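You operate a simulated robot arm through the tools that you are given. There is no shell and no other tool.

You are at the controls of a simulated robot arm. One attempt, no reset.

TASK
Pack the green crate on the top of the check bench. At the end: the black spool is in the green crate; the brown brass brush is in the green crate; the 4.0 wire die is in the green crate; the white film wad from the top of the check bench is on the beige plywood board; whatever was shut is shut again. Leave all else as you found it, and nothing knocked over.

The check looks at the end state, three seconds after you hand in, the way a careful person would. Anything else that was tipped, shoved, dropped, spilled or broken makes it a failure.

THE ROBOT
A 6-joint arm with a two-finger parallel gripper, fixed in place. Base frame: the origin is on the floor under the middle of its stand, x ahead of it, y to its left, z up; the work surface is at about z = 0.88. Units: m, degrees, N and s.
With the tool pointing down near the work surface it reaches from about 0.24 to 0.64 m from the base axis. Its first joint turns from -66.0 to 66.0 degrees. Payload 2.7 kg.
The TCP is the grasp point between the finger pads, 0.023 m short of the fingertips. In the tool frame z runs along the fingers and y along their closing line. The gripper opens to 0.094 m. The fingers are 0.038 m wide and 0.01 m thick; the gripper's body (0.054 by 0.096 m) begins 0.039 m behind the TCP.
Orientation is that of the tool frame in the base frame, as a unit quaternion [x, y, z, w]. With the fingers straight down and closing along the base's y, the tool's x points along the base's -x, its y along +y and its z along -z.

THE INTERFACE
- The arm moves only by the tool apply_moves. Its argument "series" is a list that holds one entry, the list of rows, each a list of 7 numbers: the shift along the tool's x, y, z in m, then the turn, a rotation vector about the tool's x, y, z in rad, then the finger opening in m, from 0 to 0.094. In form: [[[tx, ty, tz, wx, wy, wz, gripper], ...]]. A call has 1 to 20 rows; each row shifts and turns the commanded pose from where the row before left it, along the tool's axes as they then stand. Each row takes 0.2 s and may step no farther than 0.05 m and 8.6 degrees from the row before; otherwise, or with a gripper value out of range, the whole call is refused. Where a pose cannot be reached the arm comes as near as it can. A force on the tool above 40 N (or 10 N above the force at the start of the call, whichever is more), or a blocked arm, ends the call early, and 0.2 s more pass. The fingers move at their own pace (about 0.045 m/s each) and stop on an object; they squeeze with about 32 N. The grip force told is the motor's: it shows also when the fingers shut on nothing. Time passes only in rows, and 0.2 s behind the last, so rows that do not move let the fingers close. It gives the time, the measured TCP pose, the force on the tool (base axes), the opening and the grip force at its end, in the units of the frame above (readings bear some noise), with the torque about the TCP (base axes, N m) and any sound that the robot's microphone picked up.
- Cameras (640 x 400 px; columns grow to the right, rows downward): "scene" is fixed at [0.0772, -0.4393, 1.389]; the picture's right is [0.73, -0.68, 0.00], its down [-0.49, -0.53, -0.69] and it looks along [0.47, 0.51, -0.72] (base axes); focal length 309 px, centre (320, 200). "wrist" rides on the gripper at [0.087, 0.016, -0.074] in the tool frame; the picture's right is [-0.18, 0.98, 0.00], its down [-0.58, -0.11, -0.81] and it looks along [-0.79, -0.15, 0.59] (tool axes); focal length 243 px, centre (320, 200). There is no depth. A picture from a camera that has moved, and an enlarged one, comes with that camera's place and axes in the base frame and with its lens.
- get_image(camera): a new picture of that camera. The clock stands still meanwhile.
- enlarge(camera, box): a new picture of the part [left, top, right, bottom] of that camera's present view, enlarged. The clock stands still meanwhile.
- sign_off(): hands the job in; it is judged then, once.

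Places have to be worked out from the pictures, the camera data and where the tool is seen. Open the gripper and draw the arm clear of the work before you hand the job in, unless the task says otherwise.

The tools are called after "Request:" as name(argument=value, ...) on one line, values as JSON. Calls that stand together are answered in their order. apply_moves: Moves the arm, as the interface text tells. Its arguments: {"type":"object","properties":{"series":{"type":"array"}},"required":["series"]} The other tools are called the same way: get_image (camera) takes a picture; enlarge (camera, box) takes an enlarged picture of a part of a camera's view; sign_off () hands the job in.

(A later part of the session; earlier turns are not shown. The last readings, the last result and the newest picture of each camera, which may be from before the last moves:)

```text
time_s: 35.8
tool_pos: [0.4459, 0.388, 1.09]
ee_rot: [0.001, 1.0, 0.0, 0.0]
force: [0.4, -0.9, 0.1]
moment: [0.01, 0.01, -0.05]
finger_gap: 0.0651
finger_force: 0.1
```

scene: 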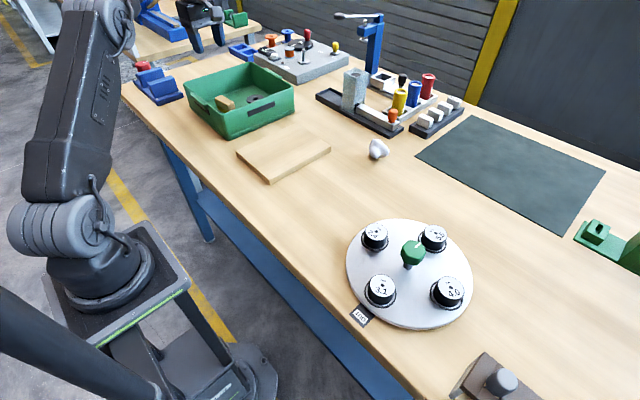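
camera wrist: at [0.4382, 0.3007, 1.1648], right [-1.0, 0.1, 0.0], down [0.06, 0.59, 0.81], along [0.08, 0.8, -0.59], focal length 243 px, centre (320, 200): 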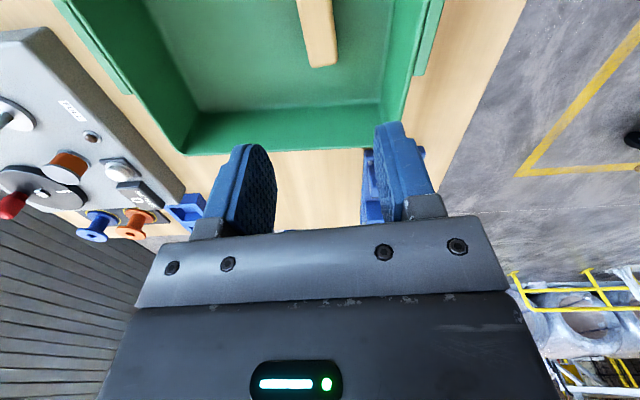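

The tool is back at its first heading. I travel at z 1.09 to above the 4.0 die.

Request:
apply_moves(series=[[[0.0031, -0.0466, 0, 0, 0, 0, 0.065], [0.0031, -0.0466, 0, 0, 0, 0, 0.065], [0.0031, -0.0466, 0, 0, 0, 0, 0.065], [0.0031, -0.0466, 0, 0, 0, 0, 0.065], [0.0031, -0.0466, 0, 0, 0, 0, 0.065], [0.0031, -0.0466, 0, 0, 0, 0, 0.065], [0.0031, -0.0466, 0, 0, 0, 0, 0.065], [0.0031, -0.0466, 0, 0, 0, 0, 0.065], [0.0031, -0.0466, 0, 0, 0, 0, 0.065], [0.0031, -0.0466, 0, 0, 0, 0, 0.065], [0.0031, -0.0466, 0, 0, 0, 0, 0.065], [0.0031, -0.0466, 0, 0, 0, 0, 0.065], [0.0031, -0.0466, 0, 0, 0, 0, 0.065], [0.0031, -0.0466, 0, 0, 0, 0, 0.065], [0.0031, -0.0466, 0, 0, 0, 0, 0.065], [0.0031, -0.0466, 0, 0, 0, 0, 0.065], [0.0031, -0.0466, 0, 0, 0, 0, 0.065], [0, 0, 0, 0, 0, 0, 0.065]]])

Request:
get_image(camera="wrist")

Request:
get_image(camera="scene")

```text
time_s: 39.6
tool_pos: [0.3919, -0.4033, 1.09]
ee_rot: [0.0, 1.0, -0.001, 0.0]
force: [0.1, -0.2, 1.1]
moment: [-0.01, 0.02, -0.02]
finger_gap: 0.065
finger_force: 0.1
```

```text
taken
camera wrist: at [0.3072, -0.3875, 1.1645], right [0.18, 0.98, 0.0], down [0.58, -0.11, 0.81], along [0.79, -0.15, -0.59], focal length 243 px, centre (320, 200)
```

wrist: 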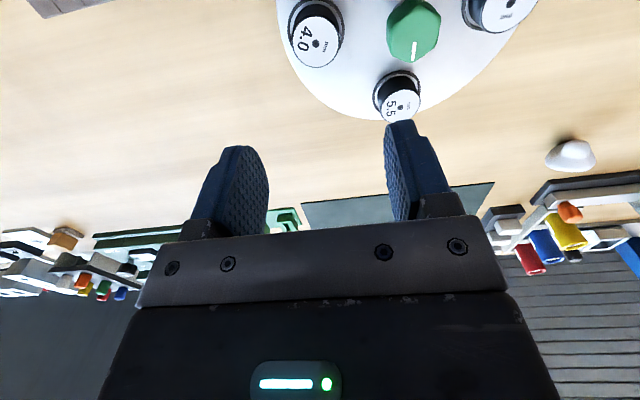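

```text
taken
```

scene: 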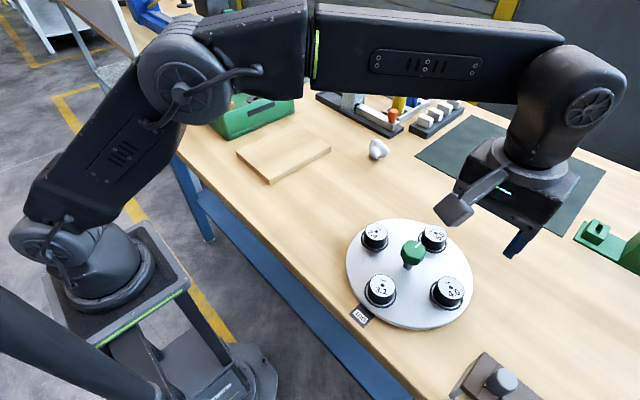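

The die's centre reads (0.392,-0.407), so I need a 3–4 mm shift in y. I descend to about 0.985 (still above the die and the knob) and look closer.

Request:
apply_moves(series=[[[0, -0.0035, 0.035, 0, 0, 0, 0.065], [0, 0, 0.035, 0, 0, 0, 0.065], [0, 0, 0.035, 0, 0, 0, 0.065], [0, 0, 0, 0, 0, 0, 0.065]]])

Request:
get_image(camera="wrist")

Request:
enlarge(camera="scene", box=[370, 200, 530, 320])

Request:
enlarge(camera="wrist", box=[240, 40, 440, 200])

```text
time_s: 40.6
tool_pos: [0.394, -0.4095, 0.9846]
ee_rot: [0.0, 1.0, 0.001, 0.0]
force: [0.2, -0.3, 0.4]
moment: [0.04, 0.01, -0.03]
finger_gap: 0.065
finger_force: 0.0
```

```text
taken
camera wrist: at [0.308, -0.392, 1.0596], right [0.18, 0.98, 0.0], down [0.58, -0.11, 0.81], along [0.79, -0.15, -0.59], focal length 243 px, centre (320, 200)
```

wrist: 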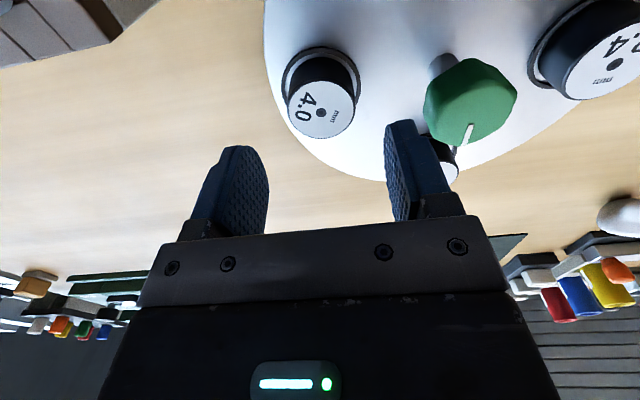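

```text
3.33 times, centred on (450, 260) of scene
camera zoom: at [0.0772, -0.4393, 1.389], right [0.73, -0.68, 0.0], down [-0.49, -0.53, -0.69], along [0.47, 0.51, -0.72], focal length 1031 px, centre (-113, 0)
```

zoom: 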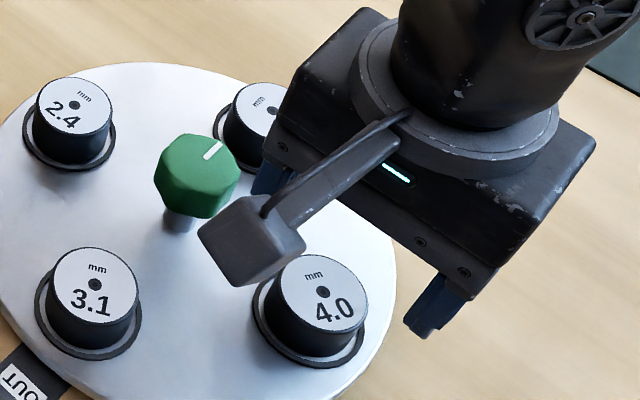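

```text
2.50 times, centred on (340, 120) of wrist
camera zoom: at [0.308, -0.392, 1.0596], right [0.18, 0.98, 0.0], down [0.58, -0.11, 0.81], along [0.79, -0.15, -0.59], focal length 606 px, centre (270, 400)
```

zoom: 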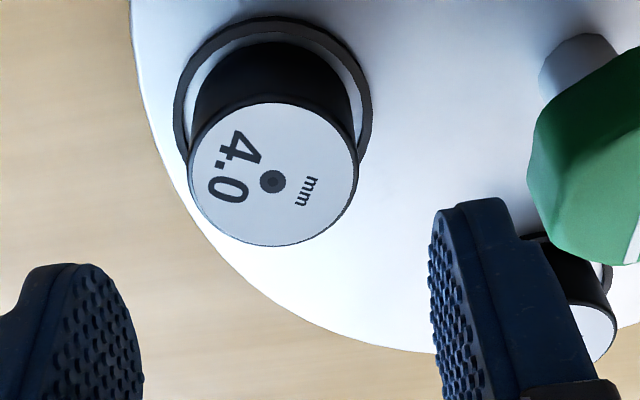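

The die is centred in y and about 2–4 mm toward the base from the TCP. I shift 3 mm and descend to about 0.948, then check the fingertips against the disc.

Request:
apply_moves(series=[[[0.003, 0.0005, 0.017, 0, 0, 0, 0.065], [0, 0, 0.02, 0, 0, 0, 0.065], [0, 0, 0, 0, 0, 0, 0.065]]])

Request:
get_image(camera="wrist")

Request:
enlarge(camera="scene", box=[370, 200, 530, 320])

Request:
enlarge(camera="wrist", box=[180, 80, 480, 260])

```text
time_s: 41.4
tool_pos: [0.3896, -0.4074, 0.9481]
ee_rot: [-0.001, 1.0, 0.0, 0.0]
force: [0.3, 0.8, -0.8]
moment: [0.03, 0.02, 0.03]
finger_gap: 0.0648
finger_force: 0.0
```

```text
taken
camera wrist: at [0.3051, -0.3908, 1.0229], right [0.18, 0.98, 0.0], down [0.58, -0.11, 0.81], along [0.79, -0.15, -0.59], focal length 243 px, centre (320, 200)
```

wrist: 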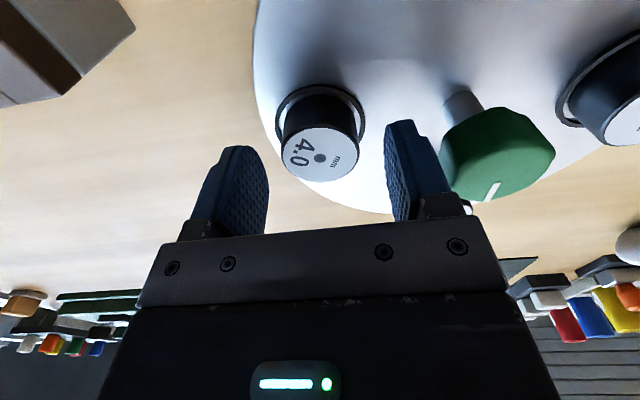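

```text
3.33 times, centred on (450, 260) of scene
camera zoom: at [0.0772, -0.4393, 1.389], right [0.73, -0.68, 0.0], down [-0.49, -0.53, -0.69], along [0.47, 0.51, -0.72], focal length 1031 px, centre (-113, 0)
```

zoom: 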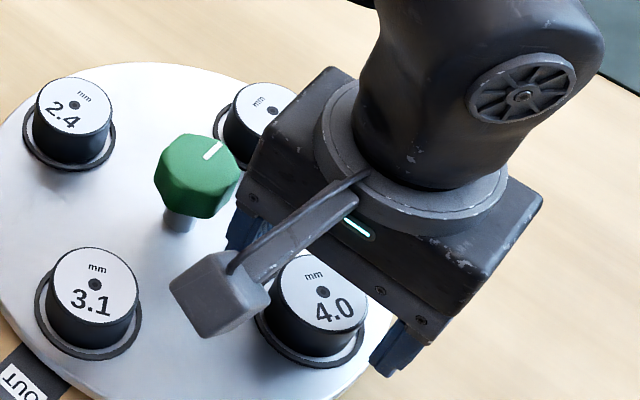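

```text
2.13 times, centred on (330, 170) of wrist
camera zoom: at [0.3051, -0.3908, 1.0229], right [0.18, 0.98, 0.0], down [0.58, -0.11, 0.81], along [0.79, -0.15, -0.59], focal length 518 px, centre (299, 264)
```

zoom: 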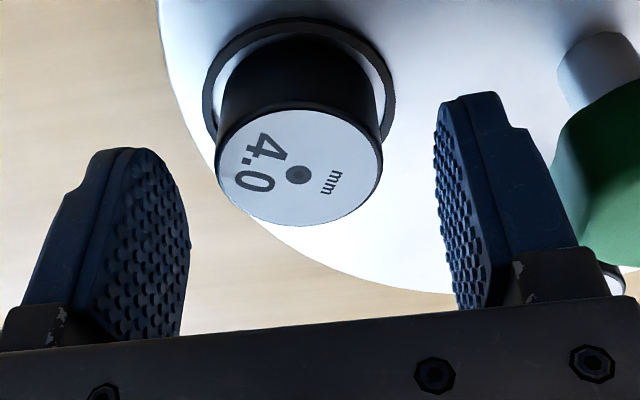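

The die is centred between the fingers, top near 0.929, disc near 0.898. I descend to 0.931 (fingertips about 0.908) and look before closing.

Request:
apply_moves(series=[[[0, 0, 0.01, 0, 0, 0, 0.065], [0, 0, 0.007, 0, 0, 0, 0.065], [0, 0, 0, 0, 0, 0, 0.065]]])

Request:
enlarge(camera="wrist", box=[180, 80, 480, 260])

Request:
enlarge(camera="scene", box=[370, 200, 530, 320])

```text
time_s: 42.2
tool_pos: [0.3908, -0.4071, 0.9309]
ee_rot: [-0.001, 1.0, 0.001, 0.0]
force: [0.3, 0.7, 0.0]
moment: [-0.01, -0.01, -0.05]
finger_gap: 0.065
finger_force: 0.2
```

```text
2.13 times, centred on (330, 170) of wrist
camera zoom: at [0.3047, -0.3906, 1.0057], right [0.18, 0.98, 0.0], down [0.58, -0.11, 0.81], along [0.79, -0.15, -0.59], focal length 518 px, centre (299, 264)
```

zoom: 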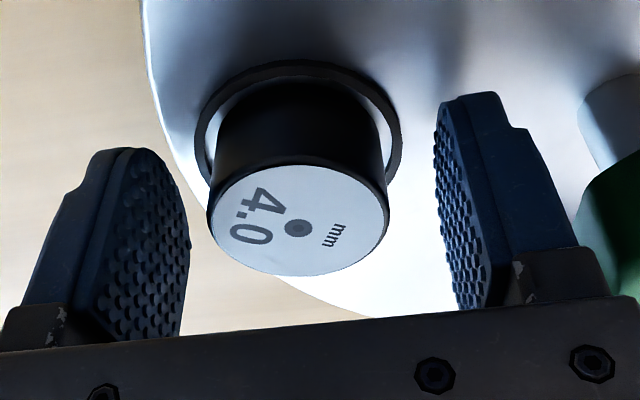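

```text
3.33 times, centred on (450, 260) of scene
camera zoom: at [0.0772, -0.4393, 1.389], right [0.73, -0.68, 0.0], down [-0.49, -0.53, -0.69], along [0.47, 0.51, -0.72], focal length 1031 px, centre (-113, 0)
```

zoom: 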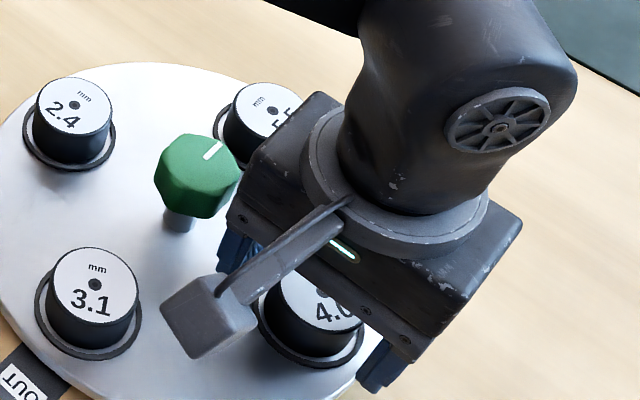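

The die's top is level with the TCP and well centred. I go 2 mm lower and close on it.

Request:
apply_moves(series=[[[0, 0, 0.002, 0, 0, 0, 0.065], [0, 0, 0, 0, 0, 0, 0.055], [0, 0, 0, 0, 0, 0, 0.045], [0, 0, 0, 0, 0, 0, 0.03], [0, 0, 0, 0, 0, 0, 0.03], [0, 0, 0, 0, 0, 0, 0.03]]])

Request:
enlarge(camera="wrist", box=[180, 80, 480, 260])

Request:
enlarge(camera="scene", box=[330, 200, 490, 340])

```text
time_s: 43.6
tool_pos: [0.3899, -0.406, 0.9284]
ee_rot: [0.001, 1.0, 0.0, 0.0]
force: [0.7, -1.4, -0.7]
moment: [0.0, -0.03, 0.0]
finger_gap: 0.0419
finger_force: 31.9
```

```text
2.13 times, centred on (330, 170) of wrist
camera zoom: at [0.3048, -0.3907, 1.0037], right [0.18, 0.98, 0.0], down [0.58, -0.11, 0.81], along [0.79, -0.15, -0.59], focal length 518 px, centre (299, 264)
```

zoom: 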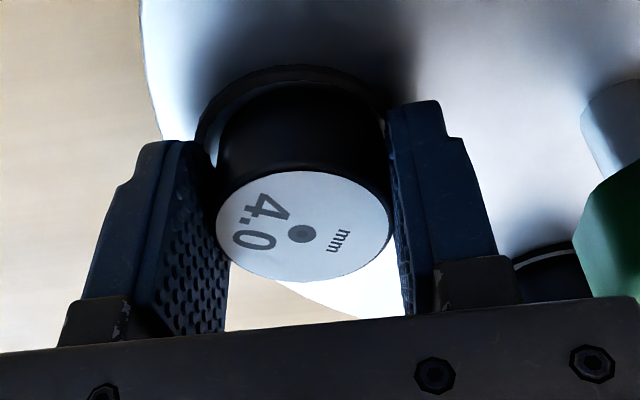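

```text
2.86 times, centred on (410, 270) of scene
camera zoom: at [0.0772, -0.4393, 1.389], right [0.73, -0.68, 0.0], down [-0.49, -0.53, -0.69], along [0.47, 0.51, -0.72], focal length 884 px, centre (63, 0)
```

zoom: 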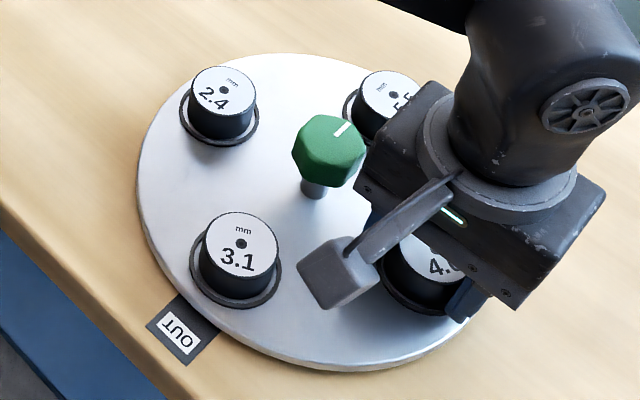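

The die is gripped at 0.042 m with 32 N. I lift 5 mm slowly and check whether it comes free.

Request:
apply_moves(series=[[[0, 0, -0.002, 0, 0, 0, 0.03], [0, 0, -0.003, 0, 0, 0, 0.03], [0, 0, 0, 0, 0, 0, 0.03]]])

Request:
enlarge(camera="wrist", box=[180, 80, 480, 260])

```text
time_s: 44.4
tool_pos: [0.3904, -0.4065, 0.9329]
ee_rot: [0.0, 1.0, 0.0, 0.0]
force: [-0.2, 0.6, -2.6]
moment: [0.0, 0.0, 0.03]
finger_gap: 0.0417
finger_force: 31.6
```

```text
2.13 times, centred on (330, 170) of wrist
camera zoom: at [0.3047, -0.3906, 1.0089], right [0.18, 0.98, 0.0], down [0.58, -0.11, 0.81], along [0.79, -0.15, -0.59], focal length 518 px, centre (299, 264)
```

zoom: 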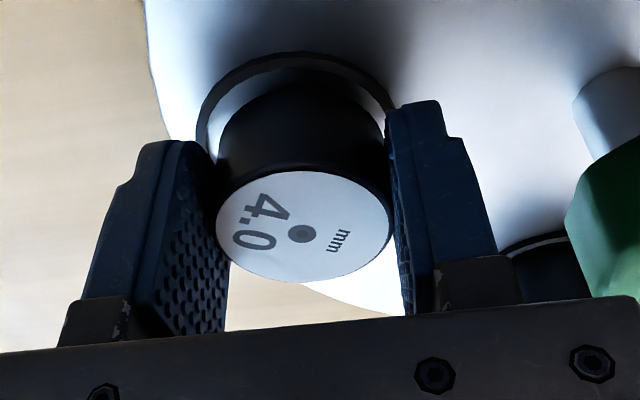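

The die rises with the gripper (about 2.6 N of weight) and leaves its ring. I lift it straight up to about 1.09.

Request:
apply_moves(series=[[[0, 0, -0.01, 0, 0, 0, 0.03], [0, 0, -0.03, 0, 0, 0, 0.03], [0, 0, -0.04, 0, 0, 0, 0.03], [0, 0, -0.04, 0, 0, 0, 0.03], [0, 0, -0.037, 0, 0, 0, 0.03], [0, 0, 0, 0, 0, 0, 0.03]]])

Request:
get_image(camera="wrist")

Request:
get_image(camera="scene")

```text
time_s: 45.8
tool_pos: [0.3885, -0.4073, 1.0906]
ee_rot: [0.0, 1.0, 0.0, 0.001]
force: [-0.2, -1.2, -2.5]
moment: [0.0, 0.0, 0.0]
finger_gap: 0.042
finger_force: 32.1
```

```text
taken
camera wrist: at [0.3034, -0.3906, 1.1662], right [0.18, 0.98, 0.0], down [0.58, -0.11, 0.81], along [0.79, -0.15, -0.59], focal length 243 px, centre (320, 200)
```

wrist: 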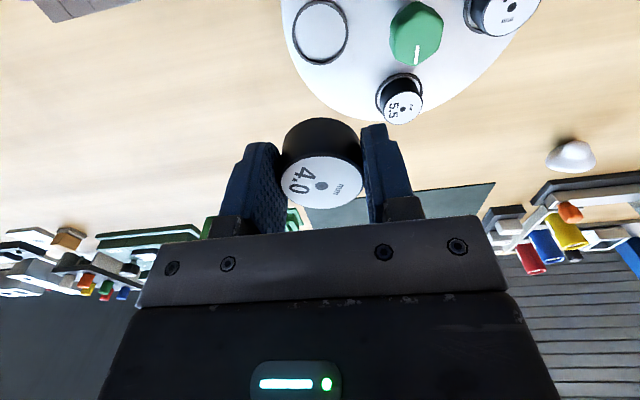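

```text
taken
```

scene: 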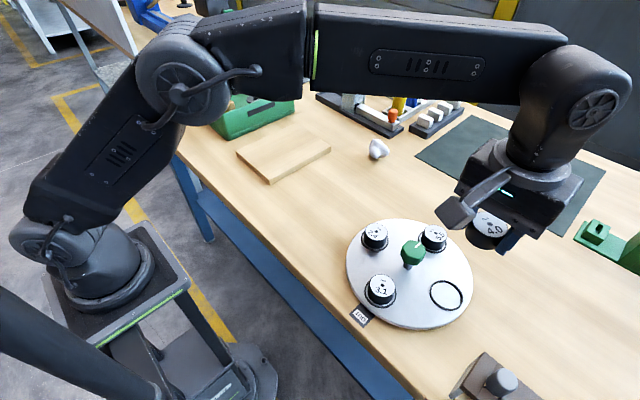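

The ring is empty and the carousel hasn't moved. I carry the die at z 1.09 to above the crate at (0.505, 0.385).

Request:
apply_moves(series=[[[-0.00647, 0.044, 0, 0, 0, 0, 0.03], [-0.00647, 0.044, 0, 0, 0, 0, 0.03], [-0.00647, 0.044, 0, 0, 0, 0, 0.03], [-0.00647, 0.044, 0, 0, 0, 0, 0.03], [-0.00647, 0.044, 0, 0, 0, 0, 0.03], [-0.00647, 0.044, 0, 0, 0, 0, 0.03], [-0.00647, 0.044, 0, 0, 0, 0, 0.03], [-0.00647, 0.044, 0, 0, 0, 0, 0.03], [-0.00647, 0.044, 0, 0, 0, 0, 0.03], [-0.00647, 0.044, 0, 0, 0, 0, 0.03], [-0.00647, 0.044, 0, 0, 0, 0, 0.03], [-0.00647, 0.044, 0, 0, 0, 0, 0.03], [-0.00647, 0.044, 0, 0, 0, 0, 0.03], [-0.00647, 0.044, 0, 0, 0, 0, 0.03], [-0.00647, 0.044, 0, 0, 0, 0, 0.03], [-0.00647, 0.044, 0, 0, 0, 0, 0.03], [-0.00647, 0.044, 0, 0, 0, 0, 0.03], [-0.00647, 0.044, 0, 0, 0, 0, 0.03], [0, 0, 0, 0, 0, 0, 0.03]]])

Request:
get_image(camera="wrist")

Request:
enlarge(camera="scene", box=[176, 25, 304, 145])

```text
time_s: 49.8
tool_pos: [0.4907, 0.3612, 1.0854]
ee_rot: [-0.001, 1.0, 0.0, 0.001]
force: [1.3, 0.6, -2.6]
moment: [0.0, 0.0, 0.03]
finger_gap: 0.0419
finger_force: 32.3
out of reach, approached as far as the arm can: row 18
```

```text
taken
camera wrist: at [0.4047, 0.3781, 1.1595], right [0.18, 0.98, 0.0], down [0.58, -0.11, 0.81], along [0.79, -0.15, -0.59], focal length 243 px, centre (320, 200)
```

wrist: 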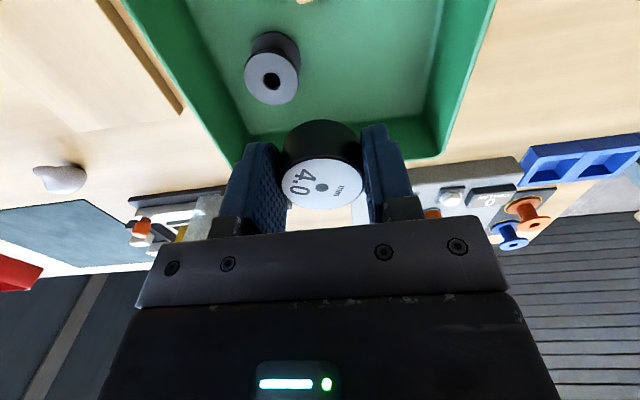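

```text
3.33 times, centred on (240, 85) of scene
camera zoom: at [0.0773, -0.4392, 1.389], right [0.73, -0.68, 0.0], down [-0.49, -0.53, -0.69], along [0.47, 0.51, -0.72], focal length 1031 px, centre (587, 583)
```

zoom: 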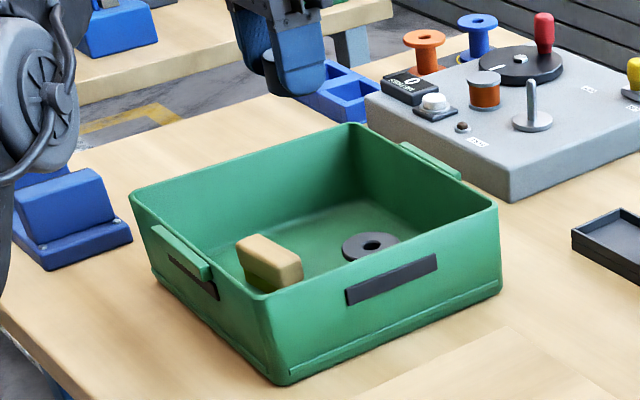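

At this height the arm stops at r≈0.61, so I lower first, where the reach is greater, keeping the die's bottom above the spool's top.

Request:
apply_moves(series=[[[0, 0, 0.03, 0, 0, 0, 0.03], [0, 0, 0.03, 0, 0, 0, 0.03], [0, 0, 0.03, 0, 0, 0, 0.03], [0, 0, 0, 0, 0, 0, 0.03]]])

Request:
get_image(camera="wrist")

Request:
enlarge(camera="scene", box=[176, 25, 304, 145])

```text
time_s: 50.8
tool_pos: [0.4914, 0.3622, 0.9929]
ee_rot: [0.0, 1.0, 0.0, 0.0]
force: [-0.2, 0.2, -2.4]
moment: [0.0, -0.01, 0.02]
finger_gap: 0.0417
finger_force: 31.6
```

```text
taken
camera wrist: at [0.4054, 0.3778, 1.0685], right [0.18, 0.98, 0.0], down [0.58, -0.11, 0.81], along [0.79, -0.15, -0.59], focal length 243 px, centre (320, 200)
```

wrist: 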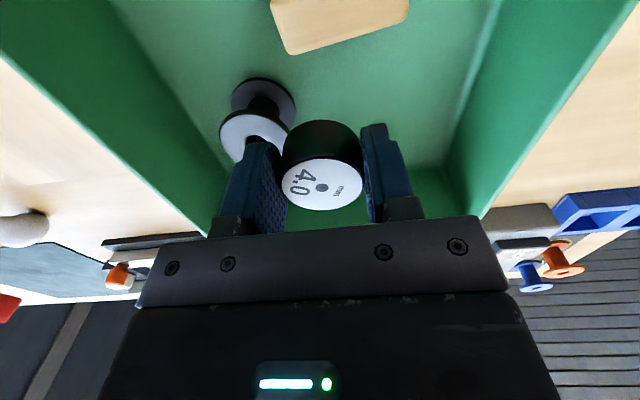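

```text
3.33 times, centred on (240, 85) of scene
camera zoom: at [0.0773, -0.4393, 1.389], right [0.73, -0.68, 0.0], down [-0.49, -0.53, -0.69], along [0.47, 0.51, -0.72], focal length 1031 px, centre (587, 583)
```

zoom: 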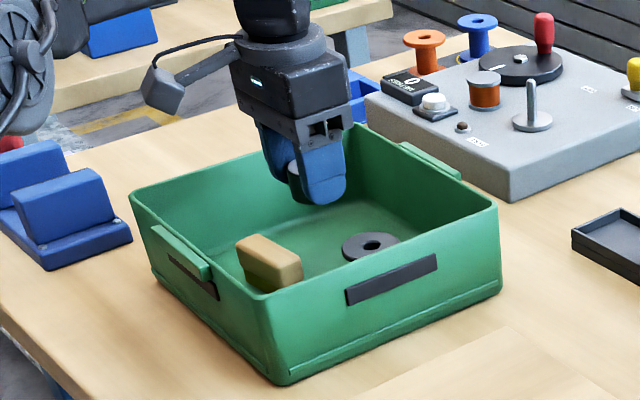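

The spool is just to the right of the die, so I shift 30 mm toward +y and 7 mm in +x, then re-check the reading.

Request:
apply_moves(series=[[[-0.003, 0.015, 0, 0, 0, 0, 0.03], [-0.004, 0.015, 0, 0, 0, 0, 0.03], [0, 0, 0, 0, 0, 0, 0.03]]])

Request:
get_image(camera="wrist")

```text
time_s: 51.6
tool_pos: [0.4966, 0.3909, 0.9944]
ee_rot: [0.0, 1.0, 0.0, 0.0]
force: [0.1, 0.2, -2.8]
moment: [0.03, 0.0, 0.01]
finger_gap: 0.0418
finger_force: 32.1
```

```text
taken
camera wrist: at [0.4114, 0.4077, 1.0692], right [0.18, 0.98, 0.0], down [0.58, -0.11, 0.81], along [0.79, -0.15, -0.59], focal length 243 px, centre (320, 200)
```

wrist: 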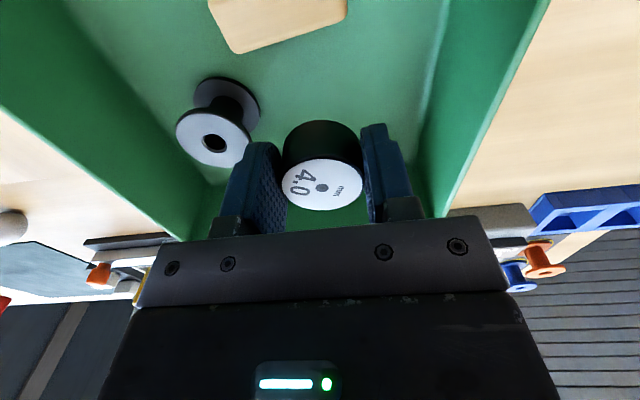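

The spool edge is at y≈0.340, leaving about 14 mm to the near finger. I add 4 mm and lower to about 0.93.

Request:
apply_moves(series=[[[0, 0.004, 0.02, 0, 0, 0, 0.03], [0, 0, 0.025, 0, 0, 0, 0.03], [0, 0, 0.018, 0, 0, 0, 0.03], [0, 0, 0, 0, 0, 0, 0.03]]])

Request:
get_image(camera="wrist")

Request:
enlarge(camera="scene", box=[176, 25, 304, 145])

```text
time_s: 52.6
tool_pos: [0.4984, 0.3957, 0.931]
ee_rot: [0.001, 1.0, 0.0, 0.0]
force: [-0.2, -0.5, -3.6]
moment: [0.03, 0.03, 0.01]
finger_gap: 0.042
finger_force: 31.8
```

```text
taken
camera wrist: at [0.4126, 0.4119, 1.006], right [0.18, 0.98, 0.0], down [0.58, -0.11, 0.81], along [0.79, -0.15, -0.59], focal length 243 px, centre (320, 200)
```

wrist: 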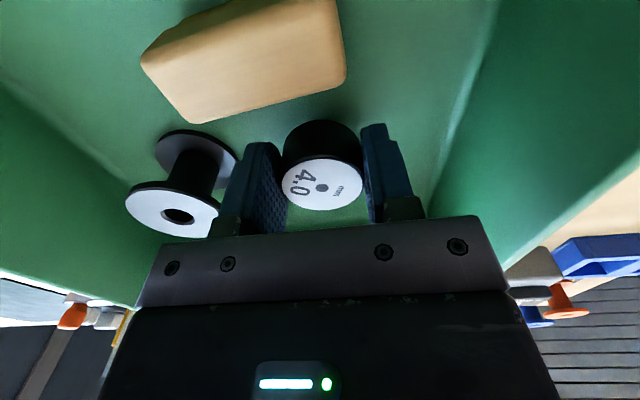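

```text
3.33 times, centred on (240, 85) of scene
camera zoom: at [0.0773, -0.4393, 1.389], right [0.73, -0.68, 0.0], down [-0.49, -0.53, -0.69], along [0.47, 0.51, -0.72], focal length 1031 px, centre (587, 583)
```

zoom: 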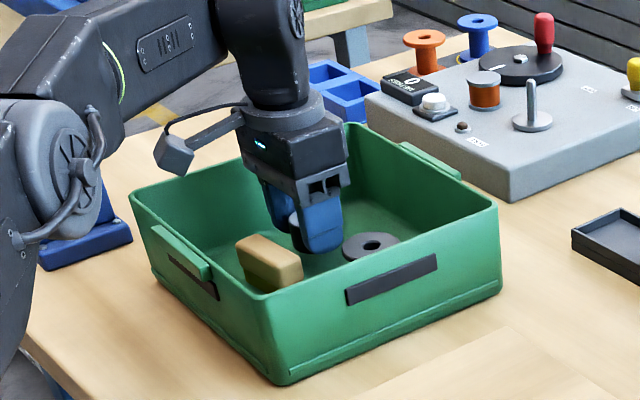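

Clearances hold. I lower slowly to contact near 0.915.

Request:
apply_moves(series=[[[0, 0, 0.008, 0, 0, 0, 0.03], [0, 0, 0.003, 0, 0, 0, 0.03], [0, 0, 0.001, 0, 0, 0, 0.03], [0, 0, 0, 0, 0, 0, 0.03]]])

```text
time_s: 53.6
tool_pos: [0.4977, 0.3956, 0.9196]
ee_rot: [0.001, 1.0, 0.001, 0.0]
force: [-0.7, -0.1, -1.7]
moment: [0.0, 0.02, 0.01]
finger_gap: 0.0419
finger_force: 32.0
```

No contact yet; I continue in 1 mm steps.

Request:
apply_moves(series=[[[0, 0, 0.001, 0, 0, 0, 0.03], [0, 0, 0.001, 0, 0, 0, 0.03], [0, 0, 0, 0, 0, 0, 0.03]]])

```text
time_s: 54.4
tool_pos: [0.497, 0.3944, 0.9173]
ee_rot: [0.0, 1.0, -0.001, 0.0]
force: [0.3, 0.7, -3.1]
moment: [0.05, 0.01, 0.0]
finger_gap: 0.0418
finger_force: 32.0
```

Still only the die's weight shows; two more 1 mm steps.

Request:
apply_moves(series=[[[0, 0, 0.001, 0, 0, 0, 0.03], [0, 0, 0.001, 0, 0, 0, 0.03], [0, 0, 0, 0, 0, 0, 0.03]]])

```text
time_s: 55.2
tool_pos: [0.4993, 0.3959, 0.9154]
ee_rot: [0.0, 1.0, -0.001, 0.0]
force: [0.3, 1.8, -2.7]
moment: [0.04, 0.0, -0.01]
finger_gap: 0.0419
finger_force: 32.0
```

Request:
get_image(camera="wrist")

Request:
apply_moves(series=[[[0, 0, 0.001, 0, 0, 0, 0.03], [0, 0, 0.001, 0, 0, 0, 0.03], [0, 0, 0, 0, 0, 0, 0.03]]])

```text
taken
camera wrist: at [0.4123, 0.4121, 0.9902], right [0.18, 0.98, 0.0], down [0.58, -0.11, 0.81], along [0.79, -0.15, -0.59], focal length 243 px, centre (320, 200)
```

wrist: 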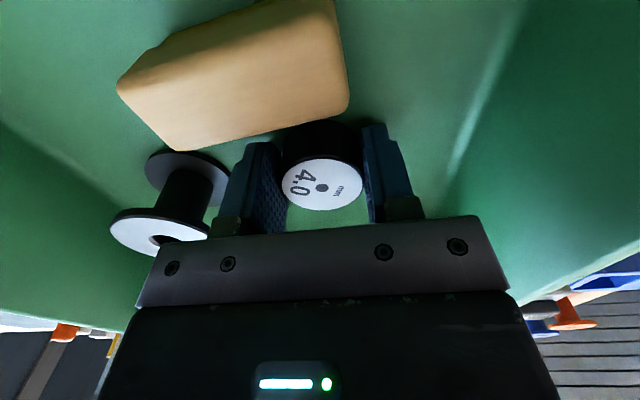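

```text
time_s: 56.0
tool_pos: [0.4979, 0.3956, 0.9143]
ee_rot: [0.0, 1.0, 0.0, 0.0]
force: [-1.1, -0.5, -0.4]
moment: [-0.03, -0.02, -0.01]
finger_gap: 0.042
finger_force: 31.6
```

The weight has nearly gone from the tool (-0.4 N), so the die is touching the floor; one more millimetre to seat it, then I check the force.

Request:
apply_moves(series=[[[0, 0, 0.001, 0, 0, 0, 0.03], [0, 0, 0, 0, 0, 0, 0.03]]])

```text
time_s: 56.6
tool_pos: [0.4974, 0.3963, 0.9125]
ee_rot: [0.0, 1.0, 0.001, 0.001]
force: [-1.8, -1.9, 6.9]
moment: [-0.09, 0.02, -0.06]
finger_gap: 0.0418
finger_force: 31.8
```

The die is seated on the floor (6.9 N up). I open only to 0.056 so as not to touch the spool, then rise straight up.

Request:
apply_moves(series=[[[0, 0, 0, 0, 0, 0, 0.046], [0, 0, 0, 0, 0, 0, 0.052], [0, 0, 0, 0, 0, 0, 0.056], [0, 0, 0, 0, 0, 0, 0.056]]])

Request:
get_image(camera="wrist")

```text
time_s: 57.6
tool_pos: [0.4984, 0.3953, 0.9131]
ee_rot: [0.0, 1.0, 0.001, 0.0]
force: [-0.6, -0.3, 1.1]
moment: [0.01, 0.02, -0.01]
finger_gap: 0.0559
finger_force: 0.0
```

```text
taken
camera wrist: at [0.4124, 0.4121, 0.9873], right [0.18, 0.98, 0.0], down [0.58, -0.11, 0.81], along [0.79, -0.15, -0.59], focal length 243 px, centre (320, 200)
```

wrist: 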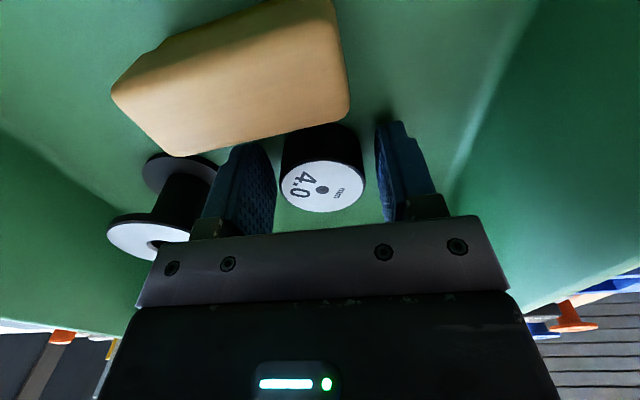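

The die is released with gaps on both sides, and the spool is undisturbed. I rise straight up to about 1.08.

Request:
apply_moves(series=[[[0, 0, -0.02, 0, 0, 0, 0.056], [0, 0, -0.03, 0, 0, 0, 0.056], [0, 0, -0.03, 0, 0, 0, 0.056], [0, 0, -0.03, 0, 0, 0, 0.056], [0.02, -0.02, -0.03, 0, 0, 0, 0.056], [0.02, -0.02, -0.02, 0, 0, 0, 0.056]]])

Request:
get_image(camera="wrist")

Request:
enlarge(camera="scene", box=[176, 25, 304, 145])

```text
time_s: 59.0
tool_pos: [0.4538, 0.3509, 1.0604]
ee_rot: [0.0, 1.0, 0.0, 0.0]
force: [-0.3, -0.6, -0.7]
moment: [-0.01, -0.03, 0.05]
finger_gap: 0.0559
finger_force: 0.0
out of reach, approached as far as the arm can: row 4
```

```text
taken
camera wrist: at [0.3675, 0.3678, 1.1363], right [0.18, 0.98, 0.0], down [0.58, -0.11, 0.81], along [0.79, -0.15, -0.59], focal length 243 px, centre (320, 200)
```

wrist: 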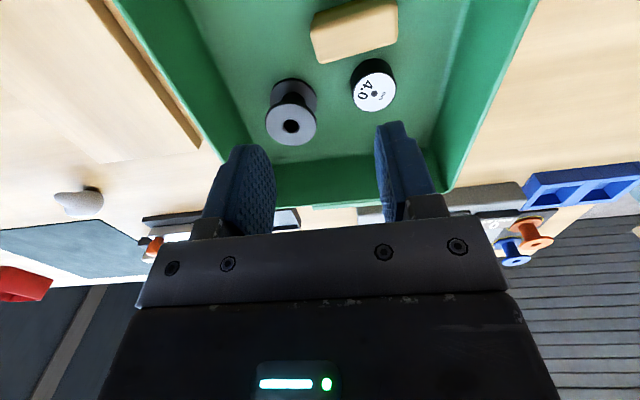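

```text
3.33 times, centred on (240, 85) of scene
camera zoom: at [0.0772, -0.4393, 1.389], right [0.73, -0.68, 0.0], down [-0.49, -0.53, -0.69], along [0.47, 0.51, -0.72], focal length 1031 px, centre (587, 583)
```

zoom: 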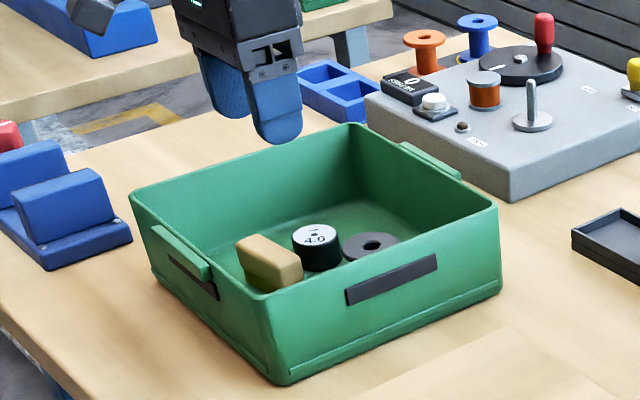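

All three items stand in the crate. For the wad, near (0.63,-0.065), I move to a viewpoint at (0.54,-0.065,1.06).

Request:
apply_moves(series=[[[-0.0086, -0.0416, 0, 0, 0, 0, 0.08], [-0.0086, -0.0416, 0, 0, 0, 0, 0.08], [-0.0086, -0.0416, 0, 0, 0, 0, 0.08], [-0.0086, -0.0416, 0, 0, 0, 0, 0.08], [-0.0086, -0.0416, 0, 0, 0, 0, 0.08], [-0.0086, -0.0416, 0, 0, 0, 0, 0.08], [-0.0086, -0.0416, 0, 0, 0, 0, 0.08], [-0.0086, -0.0416, 0, 0, 0, 0, 0.08], [-0.0086, -0.0416, 0, 0, 0, 0, 0.08], [-0.0086, -0.0416, 0, 0, 0, 0, 0.08], [0, 0, 0, 0, 0, 0, 0.08]]])

Request:
get_image(camera="wrist")

Request:
get_image(camera="scene")

```text
time_s: 61.4
tool_pos: [0.5391, -0.064, 1.0619]
ee_rot: [-0.001, 1.0, 0.001, 0.0]
force: [0.6, -0.8, -0.2]
moment: [-0.02, 0.02, 0.0]
finger_gap: 0.0801
finger_force: 0.1
```

```text
taken
camera wrist: at [0.4544, -0.0473, 1.1366], right [0.18, 0.98, 0.0], down [0.58, -0.11, 0.81], along [0.79, -0.15, -0.59], focal length 243 px, centre (320, 200)
```

wrist: 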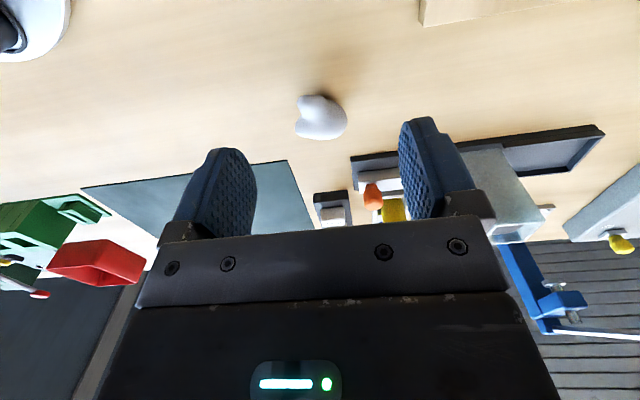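

```text
taken
```

scene: 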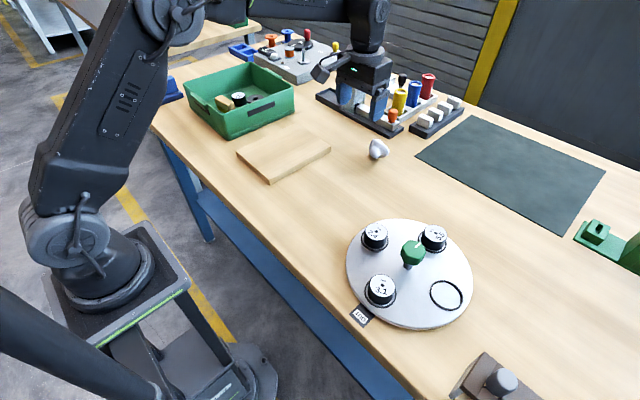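

The wrist view puts the wad at about (0.618,-0.077), r≈0.623. I enlarge it to see its shape and size.

Request:
enlarge(camera="wrist", box=[260, 70, 400, 160])

Request:
enlarge(camera="scene", box=[340, 110, 420, 180])

```text
4.44 times, centred on (330, 115) of wrist
camera zoom: at [0.4544, -0.0473, 1.1366], right [0.18, 0.98, 0.0], down [0.58, -0.11, 0.81], along [0.79, -0.15, -0.59], focal length 1078 px, centre (276, 578)
```

zoom: 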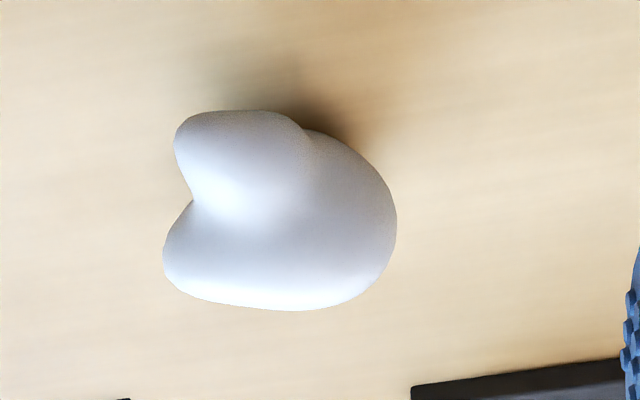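

```text
5.71 times, centred on (380, 145) of scene
camera zoom: at [0.0772, -0.4393, 1.389], right [0.73, -0.68, 0.0], down [-0.49, -0.53, -0.69], along [0.47, 0.51, -0.72], focal length 1767 px, centre (-23, 514)
```

zoom: 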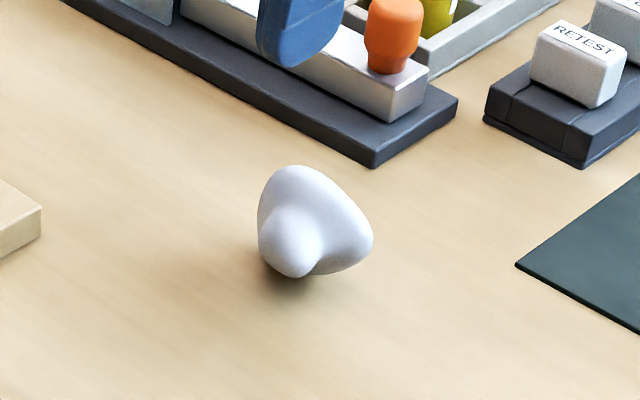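

The wad is about 0.058 m wide in y and 0.04 m tall, with nothing within 8 cm of it. I lower to about 0.98, extend over it with the gripper wide open, and look again.

Request:
apply_moves(series=[[[0, 0, 0.04, 0, 0, 0, 0.09], [0, 0, 0.04, 0, 0, 0, 0.09], [-0.025, -0.006, 0, 0, 0, 0, 0.09], [-0.025, -0.006, 0, 0, 0, 0, 0.09], [-0.025, -0.001, 0, 0, 0, 0, 0.09], [0, 0, 0, 0, 0, 0, 0.09]]])

Request:
get_image(camera="wrist")

Request:
enlarge(camera="scene", box=[320, 90, 440, 180])

```text
time_s: 62.8
tool_pos: [0.6161, -0.0767, 0.981]
ee_rot: [0.0, 1.0, 0.001, 0.001]
force: [-0.1, 0.4, 0.3]
moment: [0.03, 0.01, -0.03]
finger_gap: 0.0899
finger_force: 0.1
```

```text
taken
camera wrist: at [0.5297, -0.0605, 1.056], right [0.18, 0.98, 0.0], down [0.58, -0.11, 0.81], along [0.79, -0.15, -0.59], focal length 243 px, centre (320, 200)
```

wrist: 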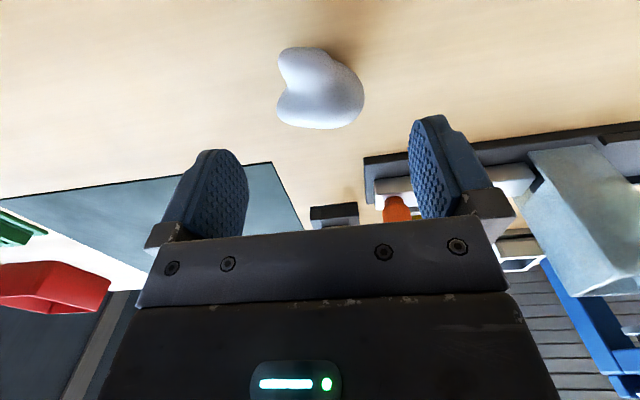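

```text
4.44 times, centred on (380, 135) of scene
camera zoom: at [0.0772, -0.4393, 1.389], right [0.73, -0.68, 0.0], down [-0.49, -0.53, -0.69], along [0.47, 0.51, -0.72], focal length 1374 px, centre (53, 489)
```

zoom: 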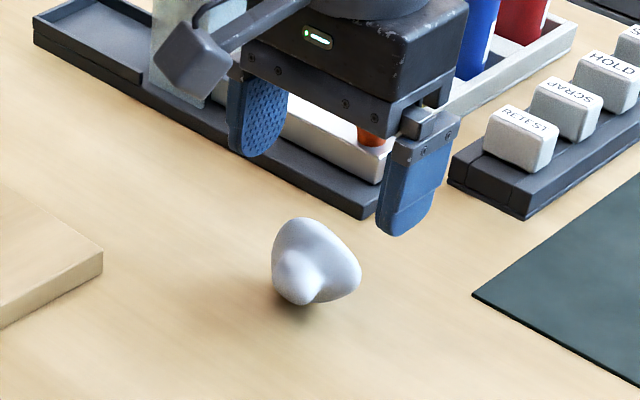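

The wad is centred under the TCP within 2 mm. I descend to about 0.935 and check the straddle.

Request:
apply_moves(series=[[[0.001, 0, 0.023, 0, 0, 0, 0.09], [0, 0, 0.023, 0, 0, 0, 0.09], [0, 0, 0, 0, 0, 0, 0.09]]])

Request:
get_image(camera="wrist")

Request:
enlarge(camera="scene", box=[320, 90, 440, 180])

```text
time_s: 63.6
tool_pos: [0.6137, -0.0774, 0.9353]
ee_rot: [0.0, 1.0, 0.0, 0.0]
force: [-0.3, -0.4, 0.2]
moment: [0.01, -0.02, 0.04]
finger_gap: 0.0902
finger_force: 0.0
```

```text
taken
camera wrist: at [0.5285, -0.061, 1.0099], right [0.18, 0.98, 0.0], down [0.58, -0.11, 0.81], along [0.79, -0.15, -0.59], focal length 243 px, centre (320, 200)
```

wrist: 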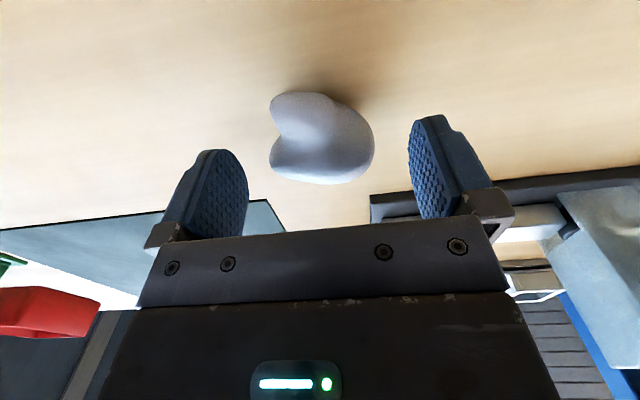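

```text
4.44 times, centred on (380, 135) of scene
camera zoom: at [0.0772, -0.4393, 1.389], right [0.73, -0.68, 0.0], down [-0.49, -0.53, -0.69], along [0.47, 0.51, -0.72], focal length 1374 px, centre (53, 489)
```

zoom: 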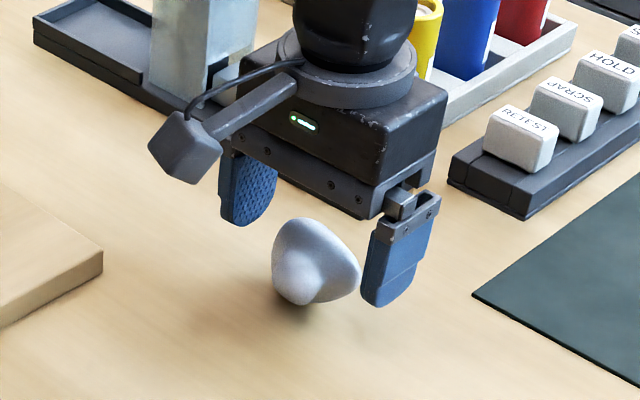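

The fingers straddle the wad evenly. I descend to about 0.908 and close.

Request:
apply_moves(series=[[[-0.002, 0, 0.015, 0, 0, 0, 0.09], [0, 0, 0.012, 0, 0, 0, 0.09], [0, 0, 0, 0, 0, 0, 0.09], [0, 0, 0, 0, 0, 0, 0.075], [0, 0, 0, 0, 0, 0, 0.06], [0, 0, 0, 0, 0, 0, 0.045], [0, 0, 0, 0, 0, 0, 0.04], [0, 0, 0, 0, 0, 0, 0.04]]])

Request:
get_image(camera="wrist")

Request:
enlarge(camera="scene", box=[320, 90, 440, 180])

```text
time_s: 65.4
tool_pos: [0.6149, -0.0769, 0.9078]
ee_rot: [0.0, 1.0, 0.0, 0.0]
force: [-0.7, -0.2, -0.1]
moment: [-0.01, 0.0, -0.03]
finger_gap: 0.0601
finger_force: 31.9
```

```text
taken
camera wrist: at [0.5304, -0.0606, 0.9827], right [0.18, 0.98, 0.0], down [0.58, -0.11, 0.81], along [0.79, -0.15, -0.59], focal length 243 px, centre (320, 200)
```

wrist: 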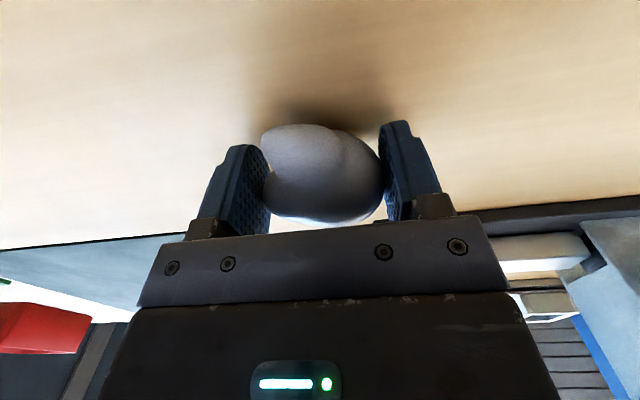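

```text
4.44 times, centred on (380, 135) of scene
camera zoom: at [0.0772, -0.4393, 1.389], right [0.73, -0.68, 0.0], down [-0.49, -0.53, -0.69], along [0.47, 0.51, -0.72], focal length 1374 px, centre (53, 489)
```

zoom: 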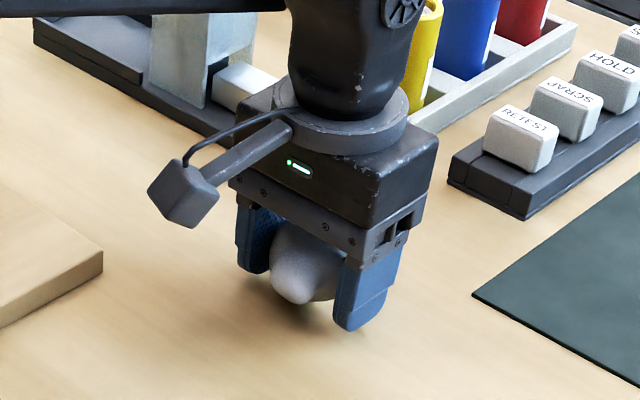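

The wad is gripped (0.060 m, 32 N). I lift straight up about 7 cm.

Request:
apply_moves(series=[[[0, 0, -0.01, 0, 0, 0, 0.04], [0, 0, -0.02, 0, 0, 0, 0.04], [0, 0, -0.02, 0, 0, 0, 0.04], [0, 0, -0.02, 0, 0, 0, 0.04], [0, 0, 0, 0, 0, 0, 0.04]]])

Request:
get_image(camera="wrist")

Request:
enlarge(camera="scene", box=[320, 90, 440, 180])

```text
time_s: 66.6
tool_pos: [0.6153, -0.0772, 0.9784]
ee_rot: [0.001, 1.0, 0.001, 0.0]
force: [0.0, 0.2, -0.2]
moment: [0.02, -0.01, 0.01]
finger_gap: 0.0595
finger_force: 31.9
```

```text
taken
camera wrist: at [0.5301, -0.0608, 1.0531], right [0.18, 0.98, 0.0], down [0.58, -0.11, 0.81], along [0.79, -0.15, -0.59], focal length 243 px, centre (320, 200)
```

wrist: 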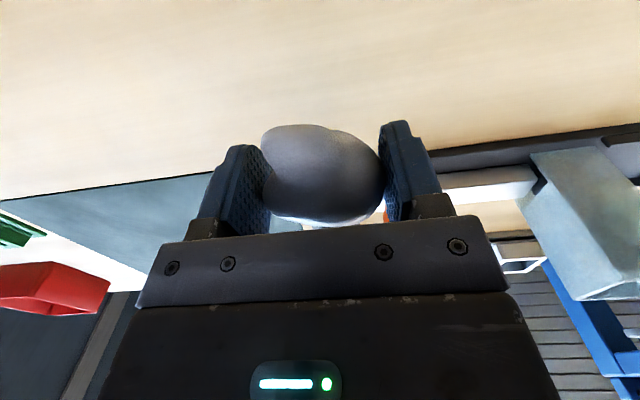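

```text
4.44 times, centred on (380, 135) of scene
camera zoom: at [0.0772, -0.4393, 1.389], right [0.73, -0.68, 0.0], down [-0.49, -0.53, -0.69], along [0.47, 0.51, -0.72], focal length 1374 px, centre (53, 489)
```

zoom: 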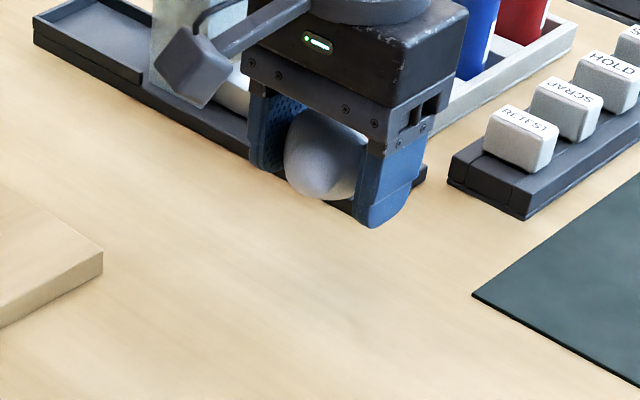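

The wad is held. I carry it over the middle of the plywood board at (0.455, 0.11).

Request:
apply_moves(series=[[[0.0267, 0.0312, -0.0067, 0, 0, 0, 0.04], [0.0267, 0.0312, -0.0067, 0, 0, 0, 0.04], [0.0267, 0.0312, -0.0067, 0, 0, 0, 0.04], [0.0267, 0.0312, -0.0067, 0, 0, 0, 0.04], [0.0267, 0.0312, -0.0067, 0, 0, 0, 0.04], [0.0267, 0.0312, -0.0067, 0, 0, 0, 0.04], [0, 0, 0, 0, 0, 0, 0.04]]])

Request:
get_image(camera="wrist")

Request:
get_image(camera="scene")

```text
time_s: 68.2
tool_pos: [0.4554, 0.1108, 1.0183]
ee_rot: [0.0, 1.0, -0.001, 0.0]
force: [-0.2, 0.7, 0.2]
moment: [-0.02, -0.02, 0.01]
finger_gap: 0.0596
finger_force: 32.5
```

```text
taken
camera wrist: at [0.3688, 0.1267, 1.0931], right [0.18, 0.98, 0.0], down [0.58, -0.11, 0.81], along [0.79, -0.15, -0.59], focal length 243 px, centre (320, 200)
```

wrist: 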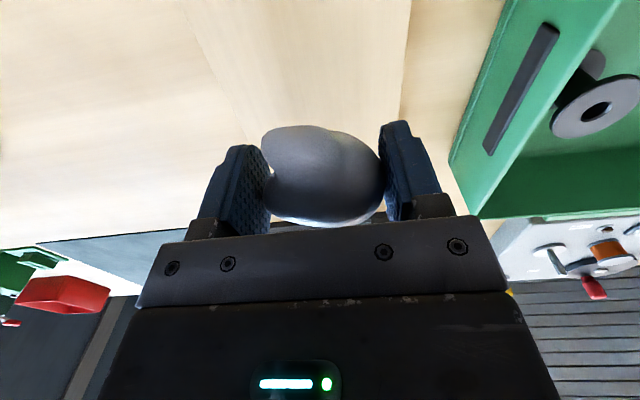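

```text
taken
```

scene: 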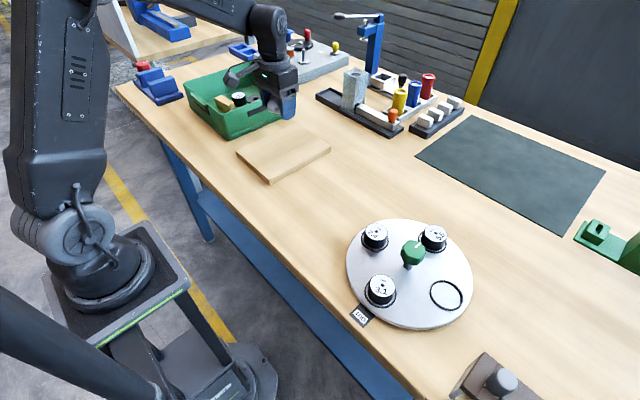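

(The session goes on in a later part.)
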